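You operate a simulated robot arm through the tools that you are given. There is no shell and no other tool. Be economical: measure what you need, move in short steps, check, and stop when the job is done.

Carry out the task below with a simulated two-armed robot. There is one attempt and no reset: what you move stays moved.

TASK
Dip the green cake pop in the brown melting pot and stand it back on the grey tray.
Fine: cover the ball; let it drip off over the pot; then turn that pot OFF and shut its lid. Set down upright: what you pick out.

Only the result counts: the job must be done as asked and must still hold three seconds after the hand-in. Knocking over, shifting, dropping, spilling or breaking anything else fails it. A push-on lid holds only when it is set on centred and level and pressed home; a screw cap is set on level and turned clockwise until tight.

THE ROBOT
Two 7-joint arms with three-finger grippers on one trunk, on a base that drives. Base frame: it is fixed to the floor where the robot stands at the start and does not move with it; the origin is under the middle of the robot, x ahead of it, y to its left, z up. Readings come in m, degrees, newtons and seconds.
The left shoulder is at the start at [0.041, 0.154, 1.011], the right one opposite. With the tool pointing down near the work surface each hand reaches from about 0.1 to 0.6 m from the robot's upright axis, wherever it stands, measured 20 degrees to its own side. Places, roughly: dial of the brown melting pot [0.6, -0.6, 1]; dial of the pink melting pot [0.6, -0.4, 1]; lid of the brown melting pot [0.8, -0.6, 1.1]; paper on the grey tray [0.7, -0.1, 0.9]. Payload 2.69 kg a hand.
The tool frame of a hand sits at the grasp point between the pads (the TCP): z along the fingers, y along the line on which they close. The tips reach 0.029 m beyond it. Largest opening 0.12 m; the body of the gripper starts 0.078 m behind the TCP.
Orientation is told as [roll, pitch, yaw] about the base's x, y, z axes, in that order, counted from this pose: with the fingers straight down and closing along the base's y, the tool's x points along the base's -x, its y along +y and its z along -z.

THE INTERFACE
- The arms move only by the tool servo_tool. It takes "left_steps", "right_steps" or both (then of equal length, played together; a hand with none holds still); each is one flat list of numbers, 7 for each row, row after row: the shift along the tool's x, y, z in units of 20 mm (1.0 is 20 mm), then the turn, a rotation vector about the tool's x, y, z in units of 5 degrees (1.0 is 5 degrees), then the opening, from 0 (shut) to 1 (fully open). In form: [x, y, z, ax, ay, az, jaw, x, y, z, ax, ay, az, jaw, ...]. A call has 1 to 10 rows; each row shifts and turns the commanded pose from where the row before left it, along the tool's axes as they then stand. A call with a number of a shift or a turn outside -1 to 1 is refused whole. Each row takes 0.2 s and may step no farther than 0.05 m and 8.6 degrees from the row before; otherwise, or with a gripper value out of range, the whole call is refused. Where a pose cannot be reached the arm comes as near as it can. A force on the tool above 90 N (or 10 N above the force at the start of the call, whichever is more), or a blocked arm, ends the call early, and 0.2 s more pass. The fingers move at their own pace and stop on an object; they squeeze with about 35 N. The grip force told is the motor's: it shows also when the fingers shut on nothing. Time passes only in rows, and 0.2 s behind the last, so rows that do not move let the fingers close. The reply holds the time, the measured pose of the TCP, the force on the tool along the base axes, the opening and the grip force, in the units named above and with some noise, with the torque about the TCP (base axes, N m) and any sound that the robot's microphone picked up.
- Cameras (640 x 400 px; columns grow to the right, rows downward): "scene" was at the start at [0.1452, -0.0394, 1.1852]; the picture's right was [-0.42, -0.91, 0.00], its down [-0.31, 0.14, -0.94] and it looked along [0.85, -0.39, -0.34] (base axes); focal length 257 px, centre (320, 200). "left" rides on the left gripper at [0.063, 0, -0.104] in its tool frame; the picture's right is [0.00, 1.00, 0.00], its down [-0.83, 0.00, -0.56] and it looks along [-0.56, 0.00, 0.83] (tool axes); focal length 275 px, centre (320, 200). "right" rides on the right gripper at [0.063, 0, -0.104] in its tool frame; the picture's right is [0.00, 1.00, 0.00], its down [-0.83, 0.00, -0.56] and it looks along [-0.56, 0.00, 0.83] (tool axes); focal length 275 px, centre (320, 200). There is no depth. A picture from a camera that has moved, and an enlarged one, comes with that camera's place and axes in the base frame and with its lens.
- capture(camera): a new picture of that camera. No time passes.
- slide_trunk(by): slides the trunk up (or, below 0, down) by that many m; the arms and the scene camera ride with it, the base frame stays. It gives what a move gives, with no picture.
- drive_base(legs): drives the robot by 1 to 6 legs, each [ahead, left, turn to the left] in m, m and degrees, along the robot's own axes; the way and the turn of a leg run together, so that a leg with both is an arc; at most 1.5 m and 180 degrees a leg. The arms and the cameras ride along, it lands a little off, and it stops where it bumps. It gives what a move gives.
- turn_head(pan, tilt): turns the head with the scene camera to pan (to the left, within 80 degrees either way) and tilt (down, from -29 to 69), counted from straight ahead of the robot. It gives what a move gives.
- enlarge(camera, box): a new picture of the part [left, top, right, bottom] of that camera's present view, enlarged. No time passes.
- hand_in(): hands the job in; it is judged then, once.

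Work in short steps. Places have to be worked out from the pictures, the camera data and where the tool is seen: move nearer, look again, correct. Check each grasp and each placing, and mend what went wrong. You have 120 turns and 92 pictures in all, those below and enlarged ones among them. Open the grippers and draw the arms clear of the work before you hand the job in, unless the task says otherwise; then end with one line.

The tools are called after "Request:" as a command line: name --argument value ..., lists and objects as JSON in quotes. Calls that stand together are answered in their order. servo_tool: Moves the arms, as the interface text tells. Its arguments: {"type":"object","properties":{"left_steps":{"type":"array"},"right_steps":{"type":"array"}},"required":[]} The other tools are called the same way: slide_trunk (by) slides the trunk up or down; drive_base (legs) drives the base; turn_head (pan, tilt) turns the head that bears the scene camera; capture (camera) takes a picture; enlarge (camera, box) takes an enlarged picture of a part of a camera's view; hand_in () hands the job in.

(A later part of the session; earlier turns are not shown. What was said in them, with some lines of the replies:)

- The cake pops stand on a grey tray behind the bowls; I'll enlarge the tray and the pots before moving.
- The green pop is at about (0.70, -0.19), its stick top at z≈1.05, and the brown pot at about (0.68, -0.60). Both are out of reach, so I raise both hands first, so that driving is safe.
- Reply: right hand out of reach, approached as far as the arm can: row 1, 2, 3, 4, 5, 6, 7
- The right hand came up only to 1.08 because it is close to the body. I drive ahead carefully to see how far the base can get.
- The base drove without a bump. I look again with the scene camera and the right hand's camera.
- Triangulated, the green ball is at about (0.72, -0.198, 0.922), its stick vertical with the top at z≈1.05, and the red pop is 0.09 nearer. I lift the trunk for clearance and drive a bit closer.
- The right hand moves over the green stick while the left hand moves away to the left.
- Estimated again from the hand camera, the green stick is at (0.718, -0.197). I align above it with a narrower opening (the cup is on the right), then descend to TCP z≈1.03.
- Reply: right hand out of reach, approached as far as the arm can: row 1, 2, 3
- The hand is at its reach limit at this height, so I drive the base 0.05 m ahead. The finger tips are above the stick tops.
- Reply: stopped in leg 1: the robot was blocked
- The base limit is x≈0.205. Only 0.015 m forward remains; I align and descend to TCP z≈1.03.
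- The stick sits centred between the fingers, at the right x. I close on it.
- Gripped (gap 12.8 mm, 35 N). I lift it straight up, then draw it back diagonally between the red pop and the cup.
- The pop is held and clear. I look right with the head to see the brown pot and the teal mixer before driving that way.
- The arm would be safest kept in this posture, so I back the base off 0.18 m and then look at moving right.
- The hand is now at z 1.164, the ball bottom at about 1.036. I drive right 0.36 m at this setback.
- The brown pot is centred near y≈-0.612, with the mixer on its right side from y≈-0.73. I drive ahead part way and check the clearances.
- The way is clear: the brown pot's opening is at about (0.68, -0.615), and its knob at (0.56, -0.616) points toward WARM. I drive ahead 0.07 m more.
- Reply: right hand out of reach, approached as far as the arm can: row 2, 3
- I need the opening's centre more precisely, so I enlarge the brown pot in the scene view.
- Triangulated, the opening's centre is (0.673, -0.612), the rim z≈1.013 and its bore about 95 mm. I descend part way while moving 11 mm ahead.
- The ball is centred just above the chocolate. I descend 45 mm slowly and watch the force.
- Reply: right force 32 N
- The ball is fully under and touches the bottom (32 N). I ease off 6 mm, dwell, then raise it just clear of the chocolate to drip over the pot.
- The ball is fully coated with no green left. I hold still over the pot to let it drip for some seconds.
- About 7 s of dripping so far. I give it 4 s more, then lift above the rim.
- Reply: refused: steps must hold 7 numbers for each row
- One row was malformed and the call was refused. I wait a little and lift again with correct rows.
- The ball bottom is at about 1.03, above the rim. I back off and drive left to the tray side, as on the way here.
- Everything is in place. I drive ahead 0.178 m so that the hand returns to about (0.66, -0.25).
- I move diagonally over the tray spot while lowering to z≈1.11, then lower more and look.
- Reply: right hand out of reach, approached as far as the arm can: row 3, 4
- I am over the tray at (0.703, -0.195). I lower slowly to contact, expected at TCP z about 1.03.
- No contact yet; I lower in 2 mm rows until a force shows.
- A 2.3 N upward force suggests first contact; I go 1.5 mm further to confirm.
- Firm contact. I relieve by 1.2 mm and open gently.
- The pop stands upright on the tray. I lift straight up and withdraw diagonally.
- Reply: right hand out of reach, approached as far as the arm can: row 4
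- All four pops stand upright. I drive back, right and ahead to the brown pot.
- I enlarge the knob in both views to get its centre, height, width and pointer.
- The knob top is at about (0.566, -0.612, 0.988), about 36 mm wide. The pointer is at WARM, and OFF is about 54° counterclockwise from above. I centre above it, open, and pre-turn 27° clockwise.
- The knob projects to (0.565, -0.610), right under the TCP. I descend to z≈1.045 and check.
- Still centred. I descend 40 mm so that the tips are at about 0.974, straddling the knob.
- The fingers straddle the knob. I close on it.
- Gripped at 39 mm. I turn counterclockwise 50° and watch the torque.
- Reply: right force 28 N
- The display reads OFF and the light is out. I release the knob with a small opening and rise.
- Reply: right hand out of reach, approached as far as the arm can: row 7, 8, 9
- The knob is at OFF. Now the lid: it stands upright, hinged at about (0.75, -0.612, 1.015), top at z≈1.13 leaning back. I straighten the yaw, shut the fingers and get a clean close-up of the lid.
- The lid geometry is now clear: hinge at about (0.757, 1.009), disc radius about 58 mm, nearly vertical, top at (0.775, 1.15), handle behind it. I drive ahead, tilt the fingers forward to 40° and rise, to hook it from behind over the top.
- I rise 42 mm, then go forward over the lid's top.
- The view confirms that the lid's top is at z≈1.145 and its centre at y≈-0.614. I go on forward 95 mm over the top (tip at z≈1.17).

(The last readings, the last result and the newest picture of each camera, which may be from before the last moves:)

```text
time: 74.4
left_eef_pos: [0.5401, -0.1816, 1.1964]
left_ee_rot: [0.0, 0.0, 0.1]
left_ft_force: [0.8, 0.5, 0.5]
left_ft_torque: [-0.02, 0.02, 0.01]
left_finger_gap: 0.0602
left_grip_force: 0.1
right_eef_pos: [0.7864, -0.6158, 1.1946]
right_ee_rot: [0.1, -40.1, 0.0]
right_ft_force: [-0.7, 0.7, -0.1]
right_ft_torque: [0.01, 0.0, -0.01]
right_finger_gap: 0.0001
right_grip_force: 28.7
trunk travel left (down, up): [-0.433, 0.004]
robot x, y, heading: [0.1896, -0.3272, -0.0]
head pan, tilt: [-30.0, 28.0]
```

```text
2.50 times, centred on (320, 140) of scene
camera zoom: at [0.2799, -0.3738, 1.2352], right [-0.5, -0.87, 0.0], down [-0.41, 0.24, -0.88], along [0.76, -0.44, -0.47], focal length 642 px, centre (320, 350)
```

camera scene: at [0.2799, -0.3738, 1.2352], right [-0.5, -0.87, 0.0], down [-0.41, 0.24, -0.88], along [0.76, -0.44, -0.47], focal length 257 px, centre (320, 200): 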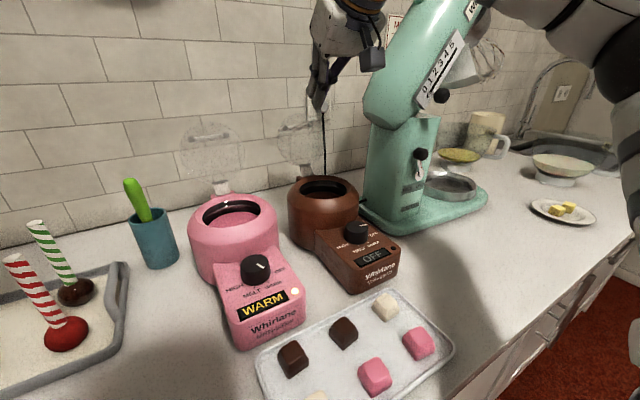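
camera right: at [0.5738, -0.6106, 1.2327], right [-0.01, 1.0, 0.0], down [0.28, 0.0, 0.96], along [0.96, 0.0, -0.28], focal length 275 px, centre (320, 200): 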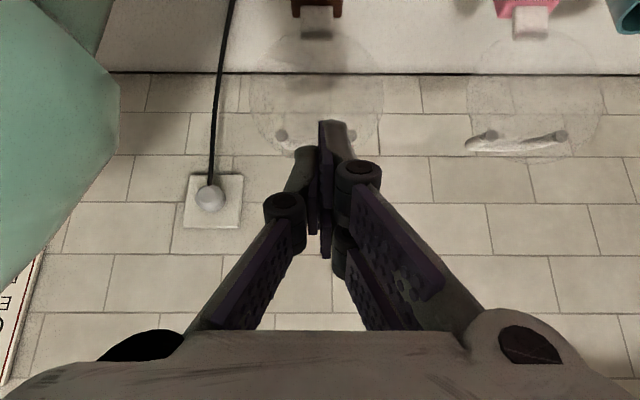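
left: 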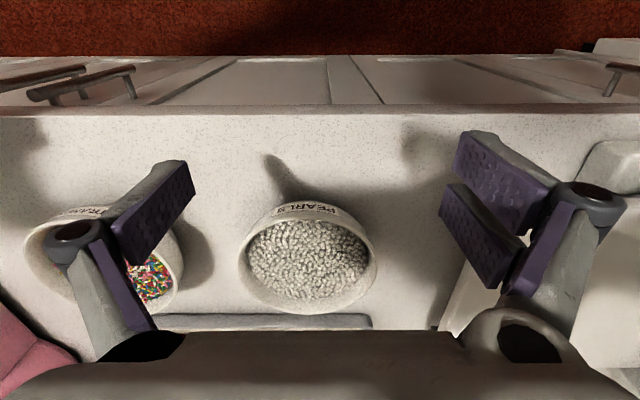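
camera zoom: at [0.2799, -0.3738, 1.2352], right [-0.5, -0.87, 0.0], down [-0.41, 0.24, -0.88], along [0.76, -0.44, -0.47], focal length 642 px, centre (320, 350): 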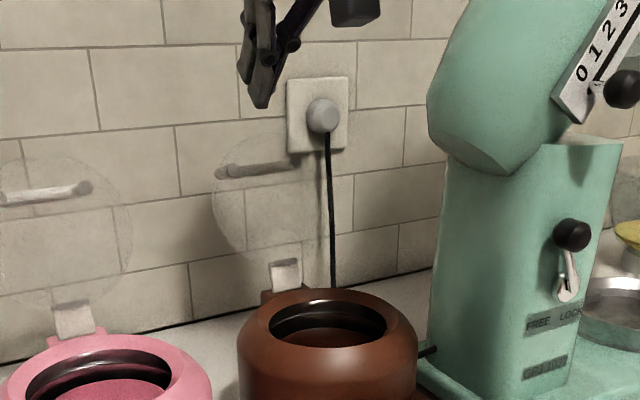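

The tip is past the lid's top edge (x≈0.787), but only by a small margin. I go 14 mm further, then lower 38 mm behind it.

Request:
servo_tool --right_steps '[-0.54, 0, 0.45, 0, 0, 0, 0, 0.32, 0, 0.383, 0, 0, 0, 0, 0.32, 0, 0.383, 0, 0, 0, 0, 0.32, 0, 0.383, 0, 0, 0, 0, 0.26, 0, 0.31, 0, 0, 0, 0]'

Request:
enlarge --camera "scene" --box '[240, 60, 400, 220]'

Request:
capture --camera "right"

```text
time: 75.6
left_eef_pos: [0.5399, -0.1823, 1.1976]
left_ee_rot: [0.0, 0.0, -0.1]
left_ft_force: [0.2, -1.5, 0.2]
left_ft_torque: [0.0, -0.02, -0.03]
left_finger_gap: 0.06
left_grip_force: 0.1
right_eef_pos: [0.8006, -0.6159, 1.158]
right_ee_rot: [0.1, -40.1, 0.1]
right_ft_force: [0.4, 0.2, -0.3]
right_ft_torque: [0.01, 0.0, 0.0]
right_finger_gap: 0.0
right_grip_force: 28.4
trunk travel left (down, up): [-0.433, 0.004]
robot x, y, heading: [0.1926, -0.3265, -0.0]
head pan, tilt: [-30.0, 28.0]
```

```text
2.50 times, centred on (320, 140) of scene
camera zoom: at [0.2795, -0.3739, 1.2353], right [-0.5, -0.87, 0.0], down [-0.41, 0.24, -0.88], along [0.76, -0.44, -0.47], focal length 642 px, centre (320, 350)
```

zoom: 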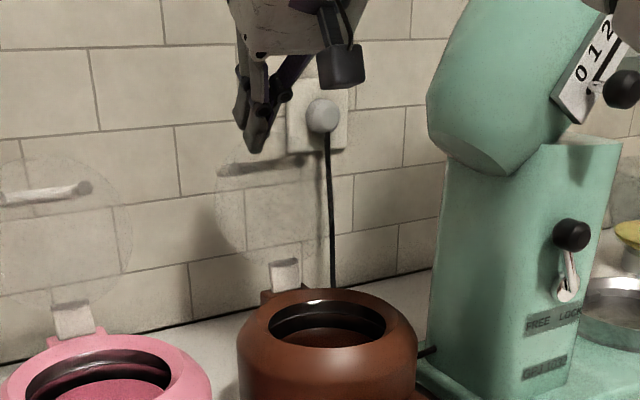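

```text
27 pictures are left
camera right: at [0.6831, -0.6152, 1.1948], right [0.0, 1.0, 0.0], down [0.28, 0.0, 0.96], along [0.96, 0.0, -0.28], focal length 275 px, centre (320, 200)
```

right: 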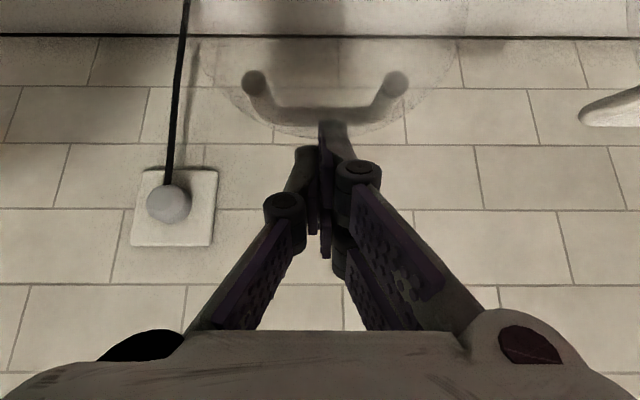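

The tip is behind the lid's upper edge and above the handle bar. I lower 10 mm more and pull gently toward the robot.

Request:
servo_tool --right_steps '[0.32, 0, 0.383, 0, 0, 0, 0, 0.383, 0, -0.32, 0, 0, 0, 0, 0.383, 0, -0.32, 0, 0, 0, 0, 0.383, 0, -0.32, 0, 0, 0, 0, 0.383, 0, -0.32, 0, 0, 0, 0]'

Request:
enlarge --camera "scene" --box '[240, 60, 400, 220]'

```text
time: 76.8
left_eef_pos: [0.5406, -0.1814, 1.198]
left_ee_rot: [0.0, 0.0, 0.0]
left_ft_force: [0.5, 0.5, 0.3]
left_ft_torque: [-0.03, 0.0, 0.01]
left_finger_gap: 0.0598
left_grip_force: 0.0
right_eef_pos: [0.7584, -0.6157, 1.1475]
right_ee_rot: [0.1, -40.3, 0.1]
right_ft_force: [-0.3, -0.8, 6.7]
right_ft_torque: [0.02, -0.02, 0.04]
right_finger_gap: 0.006
right_grip_force: 28.6
trunk travel left (down, up): [-0.433, 0.004]
robot x, y, heading: [0.1949, -0.3293, 0.0]
head pan, tilt: [-30.0, 28.0]
```

```text
2.50 times, centred on (320, 140) of scene
camera zoom: at [0.2788, -0.3739, 1.2354], right [-0.5, -0.87, 0.0], down [-0.41, 0.24, -0.88], along [0.76, -0.44, -0.47], focal length 642 px, centre (320, 350)
```

zoom: 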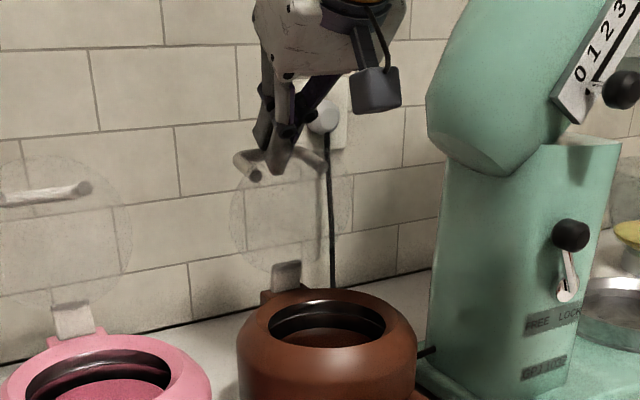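

The lid follows. I keep pulling back another 40 mm to bring it past vertical.

Request:
servo_tool --right_steps '[0.383, 0, -0.32, 0, 0, 0, 0, 0.383, 0, -0.32, 0, 0, 0, 0, 0.383, 0, -0.32, 0, 0, 0, 0, 0.383, 0, -0.32, 0, 0, 0, 0]'

Request:
enlarge --camera "scene" --box '[240, 60, 400, 220]'

```text
time: 77.8
left_eef_pos: [0.5408, -0.1845, 1.197]
left_ee_rot: [0.0, 0.0, -0.1]
left_ft_force: [0.1, 0.3, 0.4]
left_ft_torque: [-0.01, 0.0, 0.0]
left_finger_gap: 0.06
left_grip_force: 0.0
right_eef_pos: [0.7177, -0.6171, 1.1463]
right_ee_rot: [0.0, -39.9, 0.0]
right_ft_force: [-0.3, 0.0, 0.3]
right_ft_torque: [-0.06, -0.02, 0.01]
right_finger_gap: 0.0002
right_grip_force: 28.4
trunk travel left (down, up): [-0.433, 0.004]
robot x, y, heading: [0.1942, -0.3308, -0.2]
head pan, tilt: [-30.0, 28.0]
```

```text
2.50 times, centred on (320, 140) of scene
camera zoom: at [0.2795, -0.3741, 1.2352], right [-0.5, -0.87, 0.0], down [-0.41, 0.24, -0.88], along [0.76, -0.44, -0.47], focal length 642 px, centre (320, 350)
```

zoom: 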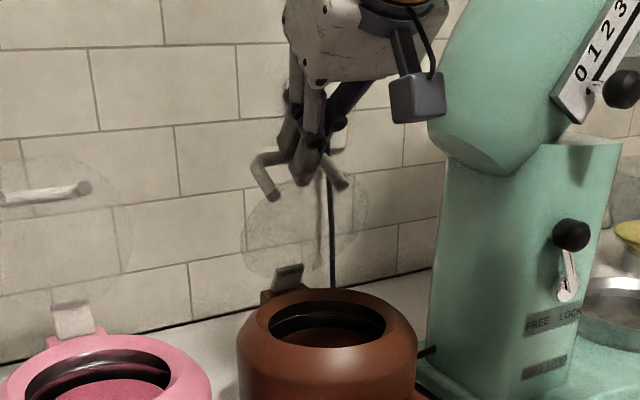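

The lid leans forward about 20° now. I follow its arc: back and down.

Request:
servo_tool --right_steps '[0.575, 0, -0.09, 0, 0, 0, 0, 0.575, 0, -0.09, 0, 0, 0, 0, 0.6, 0, 0, 0, 0, 0, 0, 0.65, 0, 0.07, 0, 0, 0, 0]'

Request:
enlarge --camera "scene" --box '[240, 60, 400, 220]'

```text
time: 78.8
left_eef_pos: [0.5391, -0.1821, 1.1959]
left_ee_rot: [-0.1, 0.0, 0.0]
left_ft_force: [1.3, 0.4, -0.2]
left_ft_torque: [-0.02, 0.02, -0.04]
left_finger_gap: 0.06
left_grip_force: 0.1
right_eef_pos: [0.6784, -0.6146, 1.114]
right_ee_rot: [0.0, -39.9, 0.1]
right_ft_force: [-7.8, -2.4, 8.1]
right_ft_torque: [0.0, -0.13, 0.01]
right_finger_gap: 0.0001
right_grip_force: 28.4
trunk travel left (down, up): [-0.433, 0.004]
robot x, y, heading: [0.1915, -0.3281, -0.3]
head pan, tilt: [-30.0, 28.0]
```

```text
2.50 times, centred on (320, 140) of scene
camera zoom: at [0.2786, -0.3739, 1.235], right [-0.5, -0.87, 0.0], down [-0.41, 0.24, -0.88], along [0.76, -0.44, -0.47], focal length 642 px, centre (320, 350)
```

zoom: 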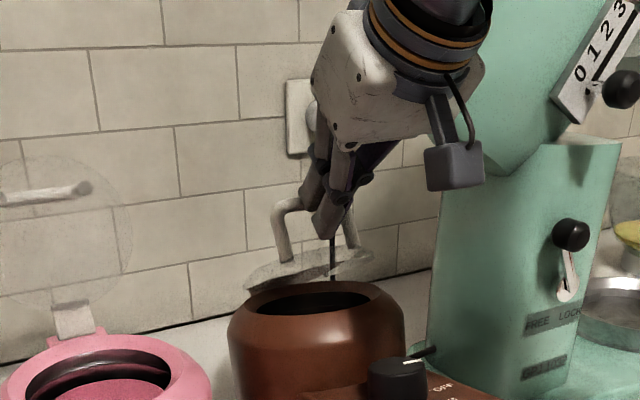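

The pot appears to have shifted in this view, so I stop and look at the whole scene before going on.

Request:
capture --camera "scene"

Request:
capture --camera "right"

```text
23 pictures are left
camera scene: at [0.2786, -0.3739, 1.235], right [-0.5, -0.87, 0.0], down [-0.41, 0.24, -0.88], along [0.76, -0.44, -0.47], focal length 257 px, centre (320, 200)
```

scene: 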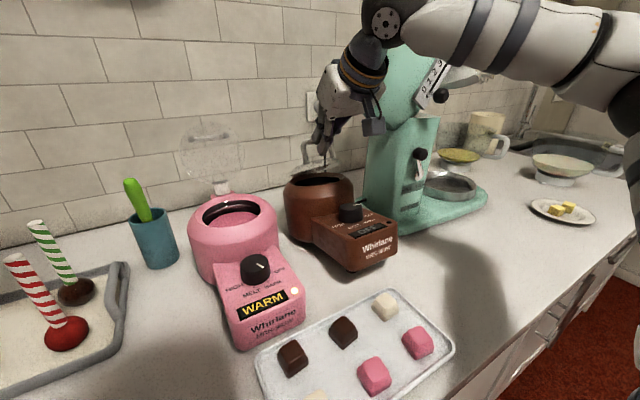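

```text
22 pictures are left
camera right: at [0.5635, -0.6153, 1.1528], right [0.0, 1.0, 0.0], down [0.28, 0.0, 0.96], along [0.96, 0.0, -0.28], focal length 275 px, centre (320, 200)
```

right: 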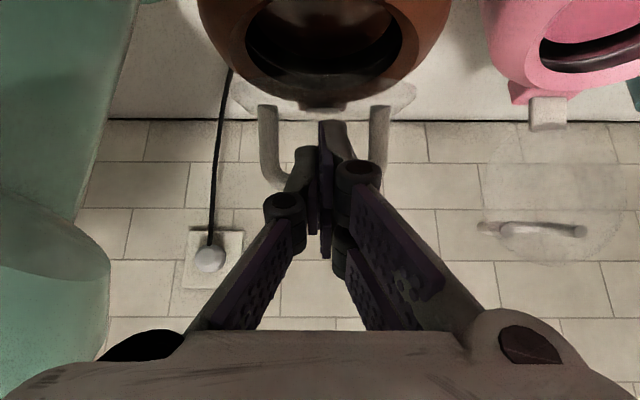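

The pot has been tipped back: the finger is jammed in the handle loop. I reverse the last moves slowly to set it back down.

Request:
servo_tool --right_steps '[-0.325, 0, -0.035, 0, 0, 0, 0, -0.325, 0, -0.035, 0, 0, 0, 0, -0.3, 0, 0, 0, 0, 0, 0, -0.3, 0, 0, 0, 0, 0, 0, -0.29, 0, 0.045, 0, 0, 0, 0, -0.29, 0, 0.045, 0, 0, 0, 0]'

Request:
capture --camera "scene"

```text
time: 80.2
left_eef_pos: [0.5375, -0.1822, 1.199]
left_ee_rot: [-0.1, -0.1, -0.1]
left_ft_force: [0.6, 0.2, -1.0]
left_ft_torque: [-0.02, -0.03, -0.01]
left_finger_gap: 0.06
left_grip_force: 0.1
right_eef_pos: [0.7077, -0.6144, 1.1432]
right_ee_rot: [0.0, -40.5, 0.1]
right_ft_force: [-5.6, -1.4, 20.6]
right_ft_torque: [0.05, -0.38, -0.04]
right_finger_gap: 0.0
right_grip_force: 29.0
trunk travel left (down, up): [-0.433, 0.004]
robot x, y, heading: [0.1914, -0.3315, -0.1]
head pan, tilt: [-30.0, 28.0]
```

```text
21 pictures are left
camera scene: at [0.277, -0.3734, 1.2357], right [-0.5, -0.87, 0.0], down [-0.4, 0.23, -0.88], along [0.77, -0.44, -0.47], focal length 257 px, centre (320, 200)
```

scene: 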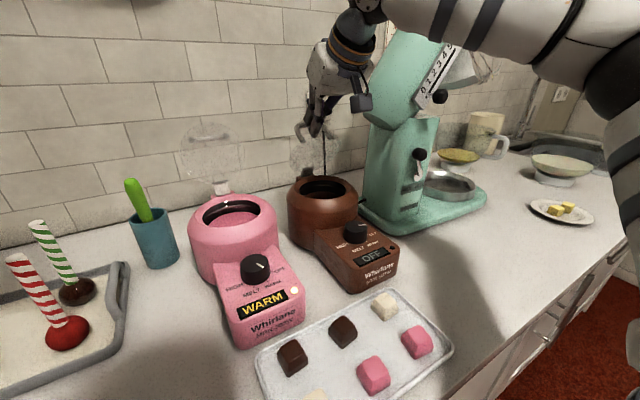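

The pot is back in its original place. I draw the fingers out along their own axis, out of the handle loop.

Request:
servo_tool --right_steps '[0, 0, -0.25, 0, 0, 0, 0, 0, 0, -0.4, 0, 0, 0, 0, 0, 0, -0.4, 0, 0, 0, 0, 0, 0, -0.4, 0, 0, 0, 0]'

Request:
capture --camera "right"

Request:
enlarge --camera "scene" --box '[240, 60, 400, 220]'

```text
time: 81.2
left_eef_pos: [0.5395, -0.1826, 1.1967]
left_ee_rot: [0.0, 0.1, -0.1]
left_ft_force: [-0.1, 0.6, 0.0]
left_ft_torque: [-0.02, 0.01, 0.03]
left_finger_gap: 0.0601
left_grip_force: 0.0
right_eef_pos: [0.6923, -0.6145, 1.1604]
right_ee_rot: [0.1, -40.1, 0.0]
right_ft_force: [0.2, 0.0, -0.6]
right_ft_torque: [0.0, 0.02, 0.04]
right_finger_gap: 0.0001
right_grip_force: 28.1
trunk travel left (down, up): [-0.433, 0.004]
robot x, y, heading: [0.1945, -0.3282, -0.1]
head pan, tilt: [-30.0, 28.0]
```

```text
20 pictures are left
camera right: at [0.5754, -0.6146, 1.1991], right [-0.01, 1.0, 0.0], down [0.28, 0.0, 0.96], along [0.96, 0.0, -0.28], focal length 275 px, centre (320, 200)
```

right: 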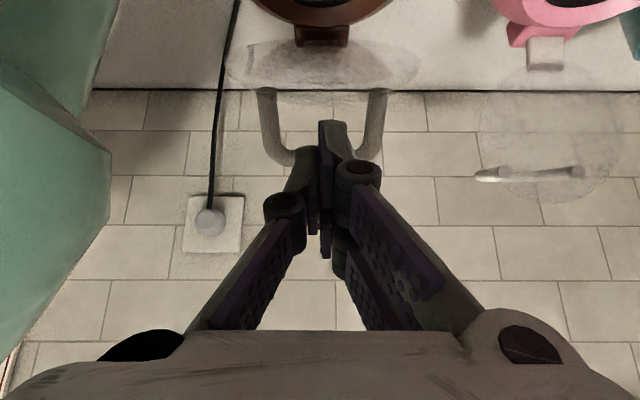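

```text
2.50 times, centred on (320, 140) of scene
camera zoom: at [0.2795, -0.374, 1.2352], right [-0.5, -0.87, 0.0], down [-0.41, 0.24, -0.88], along [0.76, -0.44, -0.47], focal length 642 px, centre (320, 350)
```

zoom: 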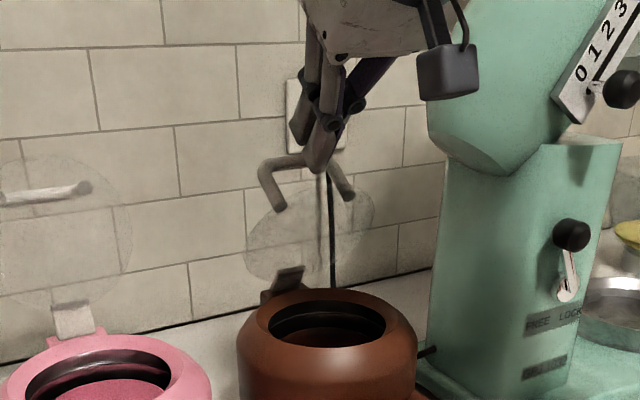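

The finger is free now. The lid leans forward about 30° with the handle bar beyond the finger. I rise 30 mm and see whether the lid stays or falls shut.

Request:
servo_tool --right_steps '[-0.32, 0, -0.38, 0, 0, 0, 0, -0.32, 0, -0.38, 0, 0, 0, 0, -0.32, 0, -0.38, 0, 0, 0, 0, 0, 0, 0, 0, 0, 0, 0]'

Request:
capture --camera "scene"

```text
time: 82.2
left_eef_pos: [0.5406, -0.1815, 1.1961]
left_ee_rot: [0.1, 0.0, 0.1]
left_ft_force: [-0.3, -0.6, 0.5]
left_ft_torque: [0.01, -0.01, -0.04]
left_finger_gap: 0.0602
left_grip_force: 0.1
right_eef_pos: [0.691, -0.6148, 1.1925]
right_ee_rot: [0.0, -40.0, 0.1]
right_ft_force: [-0.2, 0.0, -0.2]
right_ft_torque: [0.01, -0.02, -0.04]
right_finger_gap: 0.0
right_grip_force: 28.1
trunk travel left (down, up): [-0.433, 0.004]
robot x, y, heading: [0.1936, -0.3275, -0.2]
head pan, tilt: [-30.0, 28.0]
```

```text
18 pictures are left
camera scene: at [0.2795, -0.374, 1.2353], right [-0.5, -0.87, 0.0], down [-0.41, 0.24, -0.88], along [0.76, -0.44, -0.47], focal length 257 px, centre (320, 200)
```

scene: 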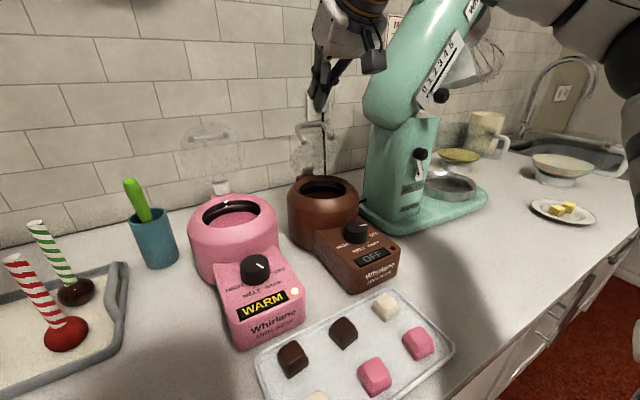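

The hinge holds the lid by friction, so I can work gently. I go over the handle bar (about x 0.735, z 1.118), down behind it, to push only on its outer side.

Request:
servo_tool --right_steps '[-0.62, 0, 0.52, 0, 0, 0, 0, -0.62, 0, 0.52, 0, 0, 0, 0, -0.62, 0, 0.52, 0, 0, 0, 0, -0.62, 0, 0.52, 0, 0, 0, 0, 0.5, 0, 0.6, 0, 0, 0, 0, 0.5, 0, 0.6, 0, 0, 0, 0, 0.4, 0, 0.48, 0, 0, 0, 0]'

Request:
capture --camera "right"

Request:
enlarge --camera "scene" --box '[240, 60, 400, 220]'

```text
time: 83.8
left_eef_pos: [0.5393, -0.1825, 1.1966]
left_ee_rot: [0.0, 0.0, -0.1]
left_ft_force: [-0.5, -1.0, -0.5]
left_ft_torque: [0.0, -0.04, -0.01]
left_finger_gap: 0.0599
left_grip_force: 0.1
right_eef_pos: [0.7563, -0.6152, 1.147]
right_ee_rot: [0.0, -40.1, 0.0]
right_ft_force: [0.4, 0.4, -0.3]
right_ft_torque: [0.01, 0.0, -0.01]
right_finger_gap: 0.0002
right_grip_force: 28.6
trunk travel left (down, up): [-0.433, 0.004]
robot x, y, heading: [0.1907, -0.3303, 0.1]
head pan, tilt: [-30.0, 28.0]
```

```text
17 pictures are left
camera right: at [0.6399, -0.6164, 1.185], right [0.0, 1.0, 0.0], down [0.28, 0.0, 0.96], along [0.96, 0.0, -0.28], focal length 275 px, centre (320, 200)
```

right: 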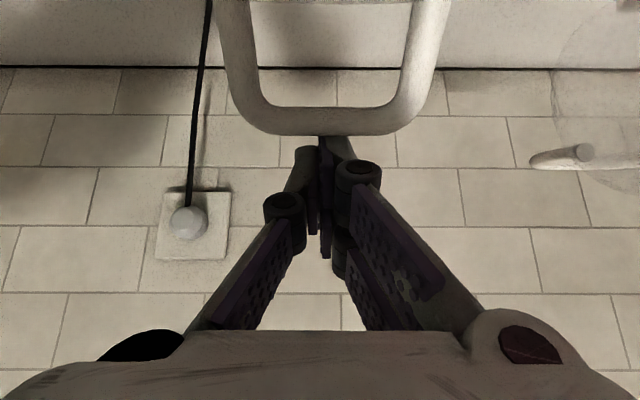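

```text
2.50 times, centred on (320, 140) of scene
camera zoom: at [0.2796, -0.3741, 1.2353], right [-0.5, -0.87, 0.0], down [-0.41, 0.24, -0.88], along [0.76, -0.44, -0.47], focal length 642 px, centre (320, 350)
```

zoom: 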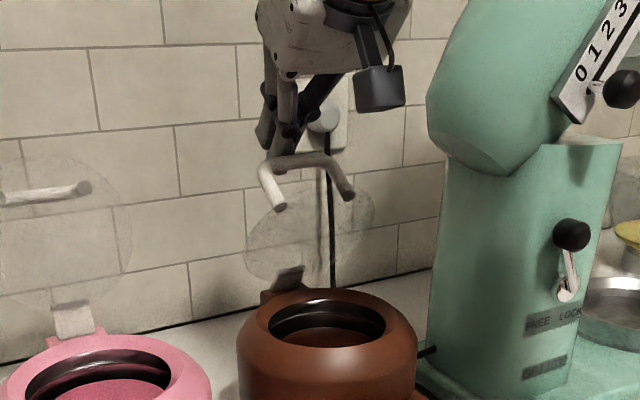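

The bar now hides the fingertip, so the fingers are behind it. I lower 20 mm, pull back to contact, and start following the arc.

Request:
servo_tool --right_steps '[0.32, 0, 0.383, 0, 0, 0, 0, 0.32, 0, 0.383, 0, 0, 0, 0, 0.383, 0, -0.32, 0, 0, 0, 0, 0.383, 0, -0.32, 0, 0, 0, 0, 0.383, 0, -0.32, 0, 0, 0, 0, 0.51, 0, -0.167, 0, 0, 0, 0, 0.51, 0, -0.167, 0, 0, 0, 0]'

Request:
capture --camera "scene"

```text
time: 85.4
left_eef_pos: [0.5407, -0.1831, 1.1978]
left_ee_rot: [0.0, 0.0, 0.0]
left_ft_force: [-0.6, -0.5, 0.2]
left_ft_torque: [0.01, -0.02, 0.01]
left_finger_gap: 0.0602
left_grip_force: 0.1
right_eef_pos: [0.706, -0.6159, 1.1202]
right_ee_rot: [0.1, -40.1, 0.0]
right_ft_force: [-0.1, 0.5, -0.4]
right_ft_torque: [0.01, -0.01, 0.0]
right_finger_gap: 0.0
right_grip_force: 28.2
trunk travel left (down, up): [-0.433, 0.004]
robot x, y, heading: [0.191, -0.3305, -0.3]
head pan, tilt: [-30.0, 28.0]
```

```text
15 pictures are left
camera scene: at [0.2793, -0.374, 1.2353], right [-0.5, -0.87, 0.0], down [-0.41, 0.24, -0.88], along [0.76, -0.44, -0.47], focal length 257 px, centre (320, 200)
```

scene: 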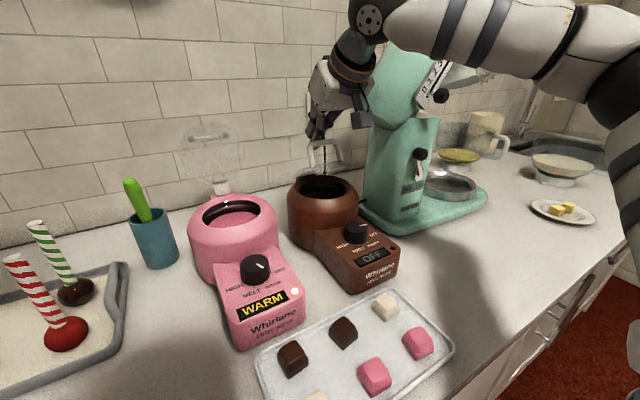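

The pot stays in place and the lid is closing with no notable force. I continue the arc 32 mm back and 32 mm down.

Request:
servo_tool --right_steps '[0.563, 0, 0.05, 0, 0, 0, 0, 0.563, 0, 0.05, 0, 0, 0, 0, 0.563, 0, 0.05, 0, 0, 0, 0]'

Request:
capture --camera "scene"

```text
time: 86.2
left_eef_pos: [0.5394, -0.1821, 1.1972]
left_ee_rot: [0.0, 0.0, 0.0]
left_ft_force: [1.0, 0.1, -0.6]
left_ft_torque: [0.0, -0.02, -0.01]
left_finger_gap: 0.0599
left_grip_force: 0.1
right_eef_pos: [0.681, -0.6144, 1.096]
right_ee_rot: [0.0, -40.2, 0.1]
right_ft_force: [0.5, 0.5, -0.8]
right_ft_torque: [-0.02, 0.03, 0.0]
right_finger_gap: 0.0
right_grip_force: 28.3
trunk travel left (down, up): [-0.433, 0.004]
robot x, y, heading: [0.1921, -0.3279, -0.2]
head pan, tilt: [-30.0, 28.0]
```

```text
14 pictures are left
camera scene: at [0.2793, -0.374, 1.2353], right [-0.5, -0.87, 0.0], down [-0.41, 0.24, -0.88], along [0.76, -0.44, -0.47], focal length 257 px, centre (320, 200)
```

scene: 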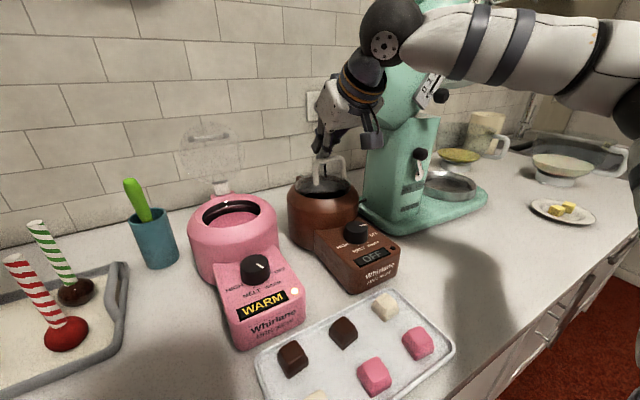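

The lid is almost down. I enlarge to see its gap and the handle.

Request:
enlarge --camera "scene" --box '[270, 110, 400, 270]'

```text
2.50 times, centred on (335, 190) of scene
camera zoom: at [0.2793, -0.374, 1.2353], right [-0.5, -0.87, 0.0], down [-0.41, 0.24, -0.88], along [0.76, -0.44, -0.47], focal length 642 px, centre (282, 225)
```

zoom: 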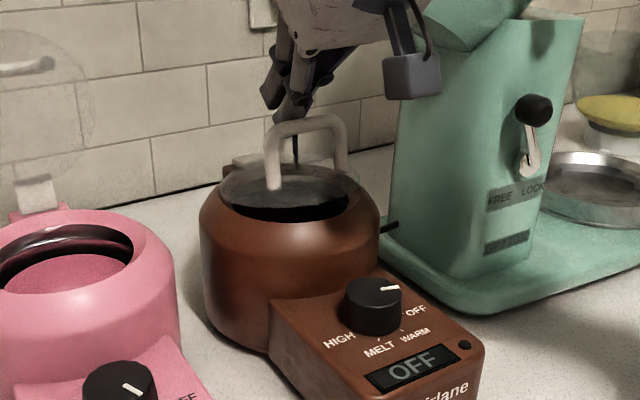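

The lid rests nearly shut, with the handle bar at about (0.656, 1.083). I lift the tip over the bar and then press it down from above.

Request:
servo_tool --right_steps '[-0.643, 0, -0.766, 0, 0, 0, 0, -0.643, 0, -0.766, 0, 0, 0, 0, 0.575, 0, -0.482, 0, 0, 0, 0, 0.575, 0, -0.482, 0, 0, 0, 0, 0.5, 0, -0.42, 0, 0, 0, 0, 0.225, 0, 0.268, 0, 0, 0, 0, 0.225, 0, 0.268, 0, 0, 0, 0]'

Request:
enlarge --camera "scene" --box '[270, 110, 400, 270]'

Request:
capture --camera "right"

```text
time: 87.8
left_eef_pos: [0.5391, -0.1812, 1.1974]
left_ee_rot: [0.0, 0.0, 0.0]
left_ft_force: [-0.2, -0.1, 0.5]
left_ft_torque: [0.01, 0.01, 0.0]
left_finger_gap: 0.0599
left_grip_force: 0.1
right_eef_pos: [0.6391, -0.614, 1.1214]
right_ee_rot: [0.1, -40.3, 0.1]
right_ft_force: [0.1, 0.7, -0.5]
right_ft_torque: [-0.01, 0.0, 0.0]
right_finger_gap: 0.0
right_grip_force: 28.4
trunk travel left (down, up): [-0.433, 0.004]
robot x, y, heading: [0.1948, -0.3269, -0.2]
head pan, tilt: [-30.0, 28.0]
```

```text
2.50 times, centred on (335, 190) of scene
camera zoom: at [0.2795, -0.374, 1.2353], right [-0.5, -0.87, 0.0], down [-0.41, 0.24, -0.88], along [0.76, -0.44, -0.47], focal length 642 px, centre (282, 225)
```

zoom: 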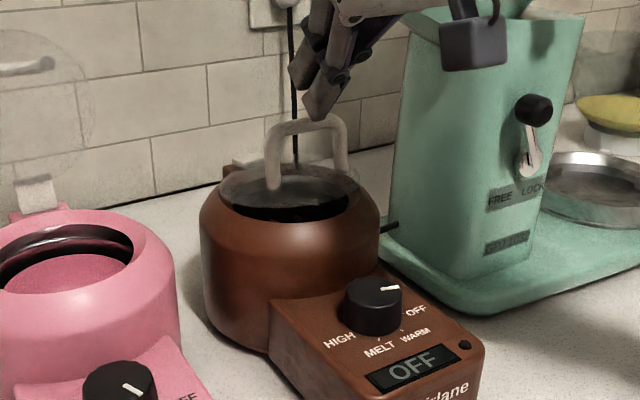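

```text
11 pictures are left
camera right: at [0.5224, -0.6146, 1.1596], right [-0.01, 1.0, 0.0], down [0.28, 0.0, 0.96], along [0.96, 0.0, -0.28], focal length 275 px, centre (320, 200)
```

right: 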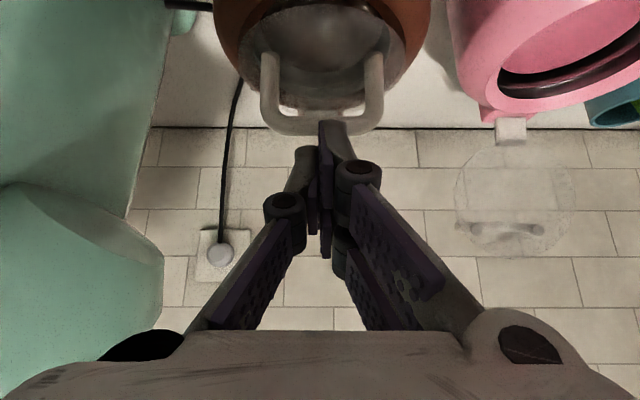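

The tip is right above the bar. I press down in 5 mm rows.

Request:
servo_tool --right_steps '[0.17, 0, 0.18, 0, 0, 0, 0, 0.17, 0, 0.18, 0, 0, 0, 0, 0.17, 0, 0.18, 0, 0, 0, 0, 0.17, 0, 0.18, 0, 0, 0, 0, 0.17, 0, 0.18, 0, 0, 0, 0]'

Request:
enlarge --camera "scene" --box '[270, 110, 400, 270]'

```text
time: 89.0
left_eef_pos: [0.5391, -0.1821, 1.196]
left_ee_rot: [0.0, -0.1, 0.0]
left_ft_force: [0.5, -0.3, 0.2]
left_ft_torque: [0.0, -0.01, -0.02]
left_finger_gap: 0.0598
left_grip_force: 0.0
right_eef_pos: [0.6372, -0.617, 1.097]
right_ee_rot: [0.0, -40.1, 0.0]
right_ft_force: [-2.9, 0.4, 2.4]
right_ft_torque: [-0.01, 0.01, -0.01]
right_finger_gap: 0.0061
right_grip_force: 28.9
trunk travel left (down, up): [-0.433, 0.004]
robot x, y, heading: [0.1922, -0.3266, 0.1]
head pan, tilt: [-30.0, 28.0]
```

```text
2.50 times, centred on (335, 190) of scene
camera zoom: at [0.2787, -0.374, 1.2354], right [-0.5, -0.87, 0.0], down [-0.41, 0.24, -0.88], along [0.76, -0.44, -0.47], focal length 642 px, centre (282, 225)
```

zoom: 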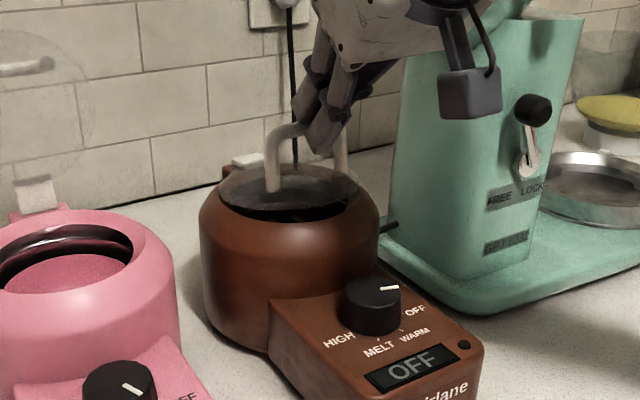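

The tilted tip slipped off the bar to its near side. I rise, bring the fingers upright, and will press straight down instead.

Request:
servo_tool --right_steps '[-0.48, 0, -0.575, 0, 0, 0, 0, -0.53, 0, -0.64, 0, 0, 0, 0, 0, 0, 0, 0, 1, 0, 0, 0, 0, 0, 0, 1, 0, 0, 0, 0, 0, 0, 1, 0, 0, 0, 0, 0, 0, 1, 0, 0, 0, 0, 0, 0, 1, 0, 0, 0, 0, 0, 0, 1, 0, 0, 0, 0, 0, 0, 1, 0, 0, -0.5, 0.1, 0, 0, 1, 0, 0]'

Request:
enlarge --camera "scene" --box '[270, 110, 400, 270]'

```text
time: 91.2
left_eef_pos: [0.5406, -0.1828, 1.1963]
left_ee_rot: [-0.1, 0.0, 0.0]
left_ft_force: [-0.3, 0.0, 0.2]
left_ft_torque: [-0.01, -0.03, -0.02]
left_finger_gap: 0.0598
left_grip_force: 0.1
right_eef_pos: [0.6469, -0.6139, 1.1295]
right_ee_rot: [0.0, 0.0, 0.2]
right_ft_force: [-0.3, -0.7, 0.1]
right_ft_torque: [0.02, 0.04, -0.03]
right_finger_gap: 0.0
right_grip_force: 28.5
trunk travel left (down, up): [-0.433, 0.004]
robot x, y, heading: [0.1957, -0.3329, -0.2]
head pan, tilt: [-30.0, 28.0]
```

```text
2.50 times, centred on (335, 190) of scene
camera zoom: at [0.2804, -0.3735, 1.2352], right [-0.5, -0.87, 0.0], down [-0.41, 0.23, -0.88], along [0.76, -0.44, -0.47], focal length 642 px, centre (282, 225)
```

zoom: 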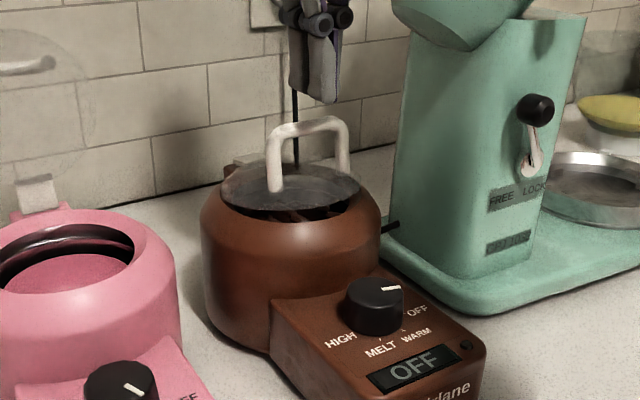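

The bar is at about (0.658, 1.079). I shift 8 mm forward and press straight down in 5 mm rows.

Request:
servo_tool --right_steps '[-0.42, 0, 0, 0, 0, 0, 0, 0, 0, 0.4, 0, 0, 0, 0, 0, 0, 0.3, 0, 0, 0, 0, 0, 0, 0.25, 0, 0, 0, 0, 0, 0, 0.25, 0, 0, 0, 0, 0, 0, 0.25, 0, 0, 0, 0]'

Request:
enlarge --camera "scene" --box '[270, 110, 400, 270]'

```text
time: 92.6
left_eef_pos: [0.5394, -0.1829, 1.1962]
left_ee_rot: [0.0, 0.0, -0.1]
left_ft_force: [-0.2, 0.6, 0.2]
left_ft_torque: [0.02, 0.01, 0.0]
left_finger_gap: 0.0597
left_grip_force: 0.0
right_eef_pos: [0.6554, -0.6143, 1.0997]
right_ee_rot: [0.2, -0.2, 0.1]
right_ft_force: [-0.5, -0.5, -1.1]
right_ft_torque: [0.01, 0.03, -0.01]
right_finger_gap: 0.0
right_grip_force: 28.8
trunk travel left (down, up): [-0.433, 0.004]
robot x, y, heading: [0.1958, -0.3259, -0.1]
head pan, tilt: [-30.0, 28.0]
```

```text
2.50 times, centred on (335, 190) of scene
camera zoom: at [0.2796, -0.374, 1.2353], right [-0.5, -0.87, 0.0], down [-0.41, 0.24, -0.88], along [0.76, -0.44, -0.47], focal length 642 px, centre (282, 225)
```

zoom: 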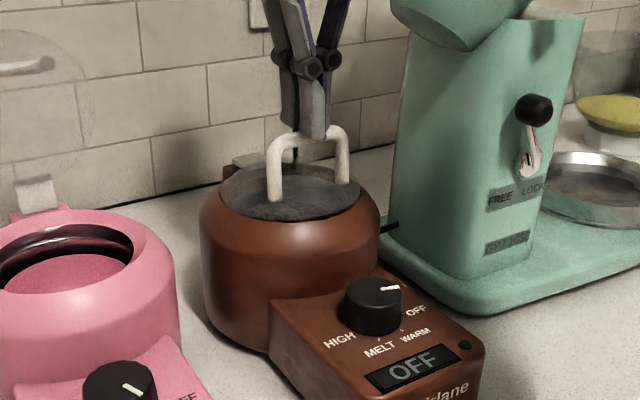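

The lid went further down and looks nearly seated. I keep pressing in 3 mm rows until the force builds.

Request:
servo_tool --right_steps '[0, 0, 0.15, 0, 0, 0, 0, 0, 0, 0.15, 0, 0, 0, 0, 0, 0, 0.15, 0, 0, 0, 0]'

```text
time: 93.4
left_eef_pos: [0.5391, -0.1827, 1.1979]
left_ee_rot: [-0.1, -0.2, 0.0]
left_ft_force: [0.2, -0.1, 0.0]
left_ft_torque: [0.02, -0.01, 0.0]
left_finger_gap: 0.0601
left_grip_force: 0.0
right_eef_pos: [0.6545, -0.6123, 1.0937]
right_ee_rot: [0.0, -0.3, 0.0]
right_ft_force: [-0.1, -2.2, 8.0]
right_ft_torque: [-0.1, 0.01, 0.0]
right_finger_gap: 0.006
right_grip_force: 28.2
trunk travel left (down, up): [-0.433, 0.004]
robot x, y, heading: [0.195, -0.3269, -0.2]
head pan, tilt: [-30.0, 28.0]
```

The force has risen to 8 N; I press a little more to be sure it is home.

Request:
servo_tool --right_steps '[0, 0, 0.12, 0, 0, 0, 0, 0, 0, 0.12, 0, 0, 0, 0, 0, 0, 0, 0, 0, 0, 0]'

Request:
enlarge --camera "scene" --box '[270, 110, 400, 270]'

```text
time: 94.2
left_eef_pos: [0.5383, -0.1817, 1.199]
left_ee_rot: [-0.1, -0.2, -0.1]
left_ft_force: [0.3, 0.4, -0.8]
left_ft_torque: [-0.01, 0.0, -0.01]
left_finger_gap: 0.0601
left_grip_force: 0.0
right_eef_pos: [0.6528, -0.6143, 1.0918]
right_ee_rot: [0.1, -0.7, 0.0]
right_ft_force: [9.6, -9.8, 40.0]
right_ft_torque: [-0.35, -0.24, 0.07]
right_finger_gap: 0.0062
right_grip_force: 28.4
trunk travel left (down, up): [-0.433, 0.004]
robot x, y, heading: [0.1921, -0.3269, 0.1]
head pan, tilt: [-30.0, 28.0]
```

```text
2.50 times, centred on (335, 190) of scene
camera zoom: at [0.2777, -0.3738, 1.2359], right [-0.5, -0.87, 0.0], down [-0.41, 0.23, -0.88], along [0.76, -0.44, -0.47], focal length 642 px, centre (282, 225)
```

zoom: 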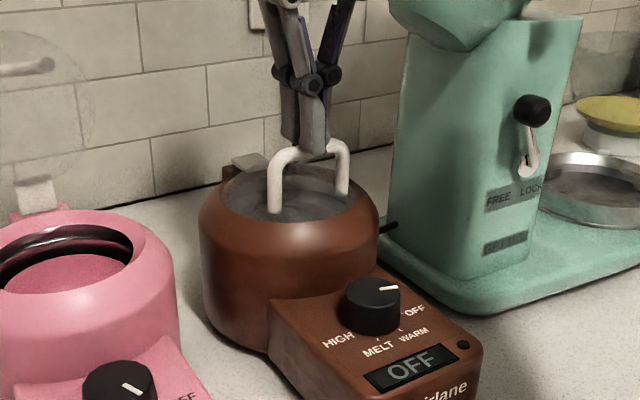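

40 N with the lid flush: it is seated. I relieve the press, open slightly so nothing is pinched, and rise straight up.

Request:
servo_tool --right_steps '[0, 0, -0.15, 0, 0, 0, 0.05, 0, 0, -0.1, 0, 0, 0, 0.14, 0, 0, -0.3, 0, 0, 0, 0.14, 0, 0, -0.7, 0, 0, 0, 0.14, 0, 0, -1, 0, 0, 0, 0.14, 0, 0, -0.7, 0, 0, 0, 0.14]'

Request:
enlarge --camera "scene" --box '[270, 110, 400, 270]'

```text
time: 95.6
left_eef_pos: [0.5395, -0.1823, 1.1957]
left_ee_rot: [-0.2, 0.0, 0.0]
left_ft_force: [-0.1, -0.8, 0.5]
left_ft_torque: [-0.04, -0.01, -0.03]
left_finger_gap: 0.06
left_grip_force: 0.2
right_eef_pos: [0.6572, -0.6132, 1.1463]
right_ee_rot: [0.2, 0.0, 0.1]
right_ft_force: [-0.3, -0.8, 0.0]
right_ft_torque: [0.02, 0.02, 0.01]
right_finger_gap: 0.017
right_grip_force: 0.0
trunk travel left (down, up): [-0.433, 0.004]
robot x, y, heading: [0.1946, -0.3296, -0.1]
head pan, tilt: [-30.0, 28.0]
```

```text
2.50 times, centred on (335, 190) of scene
camera zoom: at [0.2795, -0.3736, 1.2353], right [-0.5, -0.87, 0.0], down [-0.41, 0.23, -0.88], along [0.76, -0.44, -0.47], focal length 642 px, centre (282, 225)
```

zoom: 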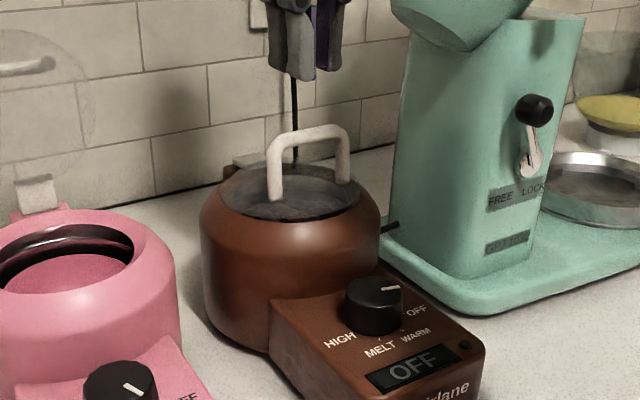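

The handle is about 10 mm higher than when pressed, so my pinched fingers dragged it back up. I press again with the jaw held slightly open so nothing can be pinched.

Request:
servo_tool --right_steps '[0.05, 0, 0.8, 0, 0, 0, 0.14, 0, 0, 0.8, 0, 0, 0, 0.14, 0, 0, 0.4, 0, 0, 0, 0.14, 0, 0, 0.25, 0, 0, 0, 0.14, 0, 0, 0.2, 0, 0, 0, 0.14, 0, 0, 0.15, 0, 0, 0, 0.14, 0, 0, 0.1, 0, 0, 0, 0.14]'

```text
time: 97.2
left_eef_pos: [0.5387, -0.1829, 1.1965]
left_ee_rot: [0.0, -0.1, 0.1]
left_ft_force: [-0.9, 0.0, 0.9]
left_ft_torque: [0.01, -0.03, -0.03]
left_finger_gap: 0.0601
left_grip_force: 0.0
right_eef_pos: [0.653, -0.6134, 1.0943]
right_ee_rot: [0.0, -0.3, 0.1]
right_ft_force: [0.4, -4.1, 9.4]
right_ft_torque: [-0.21, 0.03, 0.03]
right_finger_gap: 0.0172
right_grip_force: 0.1
trunk travel left (down, up): [-0.433, 0.004]
robot x, y, heading: [0.1913, -0.3265, -0.2]
head pan, tilt: [-30.0, 28.0]
```

9 N at z 1.094, nearly seated. I press 3 mm more and then lift straight off.

Request:
servo_tool --right_steps '[0, 0, 0.1, 0, 0, 0, 0.14, 0, 0, 0.1, 0, 0, 0, 0.14, 0, 0, 0, 0, 0, 0, 0.14]'

Request:
servo_tool --right_steps '[0, 0, -0.2, 0, 0, 0, 0.14, 0, 0, -0.4, 0, 0, 0, 0.14, 0, 0, -0.8, 0, 0, 0, 0.14, 0, 0, -1, 0, 0, 0, 0.14]'

Request:
enlarge --camera "scene" --box '[270, 110, 400, 270]'

```text
time: 98.0
left_eef_pos: [0.5371, -0.1819, 1.199]
left_ee_rot: [0.0, -0.2, 0.0]
left_ft_force: [1.2, -0.2, 0.6]
left_ft_torque: [0.0, 0.0, 0.02]
left_finger_gap: 0.0601
left_grip_force: 0.0
right_eef_pos: [0.6519, -0.6112, 1.0937]
right_ee_rot: [0.0, -0.7, 0.0]
right_ft_force: [6.0, -9.9, 44.9]
right_ft_torque: [-0.77, -0.17, 0.15]
right_finger_gap: 0.0172
right_grip_force: 0.5
trunk travel left (down, up): [-0.433, 0.004]
robot x, y, heading: [0.1981, -0.329, -0.1]
head pan, tilt: [-30.0, 28.0]
```

```text
time: 99.0
left_eef_pos: [0.5399, -0.182, 1.1968]
left_ee_rot: [-0.2, 0.0, 0.0]
left_ft_force: [0.7, -0.2, 0.3]
left_ft_torque: [0.01, 0.0, -0.01]
left_finger_gap: 0.0601
left_grip_force: 0.0
right_eef_pos: [0.654, -0.6117, 1.1342]
right_ee_rot: [0.0, 0.0, 0.1]
right_ft_force: [-0.2, -0.1, -0.7]
right_ft_torque: [0.01, 0.01, 0.03]
right_finger_gap: 0.017
right_grip_force: 0.0
trunk travel left (down, up): [-0.433, 0.004]
robot x, y, heading: [0.1939, -0.3311, -0.1]
head pan, tilt: [-30.0, 28.0]
```

```text
2.50 times, centred on (335, 190) of scene
camera zoom: at [0.2795, -0.3736, 1.2352], right [-0.5, -0.87, 0.0], down [-0.41, 0.23, -0.88], along [0.76, -0.44, -0.47], focal length 642 px, centre (282, 225)
```

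zoom: 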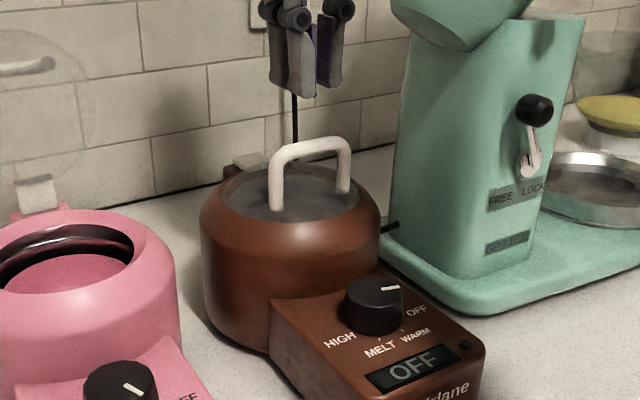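

The lid is now flush, its handle down at z≈1.065, and it stayed when I lifted. I drive back clear and take an overall look.

Request:
drive_base --legs '[[-0.25, 0, 0]]'

Request:
turn_head --pan -10 --tilt 20

Request:
capture --camera "scene"

```text
time: 100.8
left_eef_pos: [0.2936, -0.1835, 1.1966]
left_ee_rot: [0.0, 0.0, -0.3]
left_ft_force: [0.5, -0.5, 0.8]
left_ft_torque: [-0.01, 0.0, 0.03]
left_finger_gap: 0.0599
left_grip_force: 0.0
right_eef_pos: [0.4061, -0.6136, 1.1343]
right_ee_rot: [0.0, -0.1, -0.3]
right_ft_force: [0.4, 0.8, -0.8]
right_ft_torque: [0.0, -0.01, -0.01]
right_finger_gap: 0.0168
right_grip_force: 0.1
trunk travel left (down, up): [-0.433, 0.004]
robot x, y, heading: [-0.0537, -0.3259, -0.3]
head pan, tilt: [-30.0, 28.0]
```

```text
time: 101.7
left_eef_pos: [0.2936, -0.1837, 1.1963]
left_ee_rot: [0.0, 0.0, -0.3]
left_ft_force: [0.0, 0.0, 0.7]
left_ft_torque: [0.02, 0.02, 0.0]
left_finger_gap: 0.0599
left_grip_force: 0.1
right_eef_pos: [0.4054, -0.6145, 1.1355]
right_ee_rot: [0.0, 0.0, -0.1]
right_ft_force: [0.4, -0.3, -0.9]
right_ft_torque: [0.02, -0.01, -0.01]
right_finger_gap: 0.0168
right_grip_force: 0.0
trunk travel left (down, up): [-0.433, 0.004]
robot x, y, heading: [-0.0552, -0.3267, -0.4]
head pan, tilt: [-10.0, 20.0]
```

```text
4 pictures are left
camera scene: at [0.0445, -0.3443, 1.2481], right [-0.18, -0.98, 0.0], down [-0.34, 0.06, -0.94], along [0.92, -0.17, -0.34], focal length 257 px, centre (320, 200)
```

scene: 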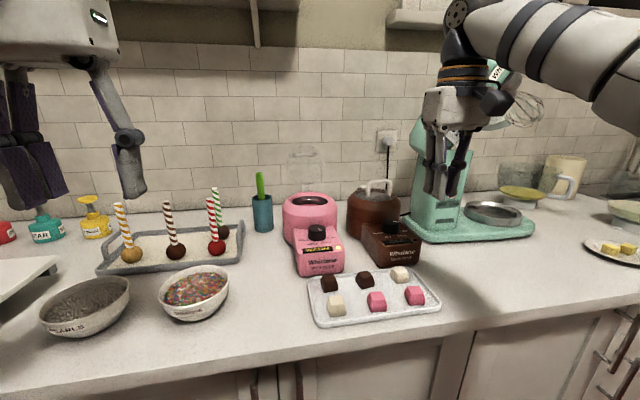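

All looks in order. I open the right gripper fully and verify the lid, the display and the pop in close-ups.

Request:
servo_tool --right_steps '[0, 0, 0, 0, 0, 0, 0.6, 0, 0, 0, 0, 0, 0, 0.8]'

Request:
enlarge --camera "scene" --box '[270, 160, 430, 280]'

Request:
enlarge --camera "scene" --box '[100, 160, 280, 290]'

```text
time: 102.3
left_eef_pos: [0.2939, -0.1837, 1.1965]
left_ee_rot: [0.0, 0.0, -0.3]
left_ft_force: [-0.3, 0.3, -0.1]
left_ft_torque: [-0.03, 0.01, 0.04]
left_finger_gap: 0.0602
left_grip_force: 0.1
right_eef_pos: [0.4059, -0.6144, 1.1371]
right_ee_rot: [0.0, -0.1, -0.2]
right_ft_force: [-0.1, -0.4, -0.1]
right_ft_torque: [0.01, 0.03, 0.01]
right_finger_gap: 0.096
right_grip_force: 0.2
trunk travel left (down, up): [-0.433, 0.004]
robot x, y, heading: [-0.0564, -0.3316, -0.2]
head pan, tilt: [-10.0, 20.0]
```

```text
3.33 times, centred on (350, 220) of scene
camera zoom: at [0.0445, -0.3442, 1.2482], right [-0.18, -0.98, 0.0], down [-0.34, 0.06, -0.94], along [0.92, -0.17, -0.34], focal length 857 px, centre (220, 133)
```

zoom: 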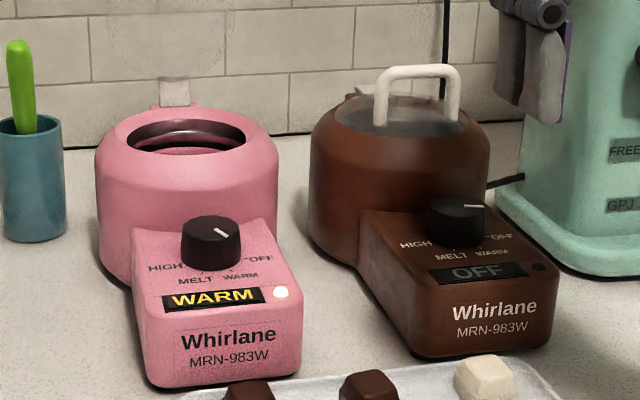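

```text
3.08 times, centred on (190, 225) of scene
camera zoom: at [0.0445, -0.3442, 1.2482], right [-0.18, -0.98, 0.0], down [-0.34, 0.06, -0.94], along [0.92, -0.17, -0.34], focal length 791 px, centre (720, 123)
```

zoom: 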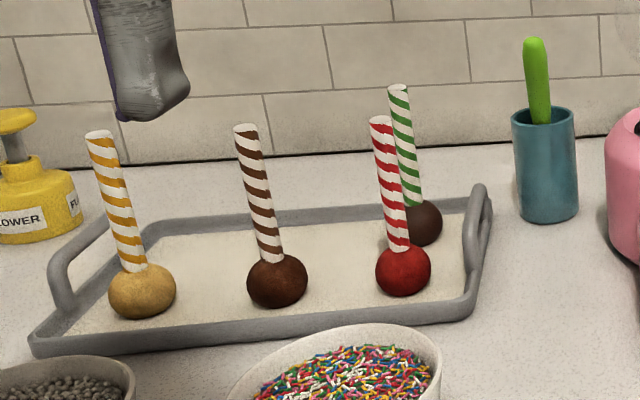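

The pop is coated and upright on the tray, the brown pot shows OFF, and its lid is shut. Both hands are clear and open, so I hand in.

Request:
hand_in

```text
The job is handed in.
```

I dipped the green cake pop in the brown pot until the ball was covered, let it drip over the pot for about 9 seconds, and stood it upright on the grey tray. The brown pot reads OFF and its lid is pressed shut. While I was closing the lid, the pot tipped back briefly before I set it down in its place, and I saw no spill.
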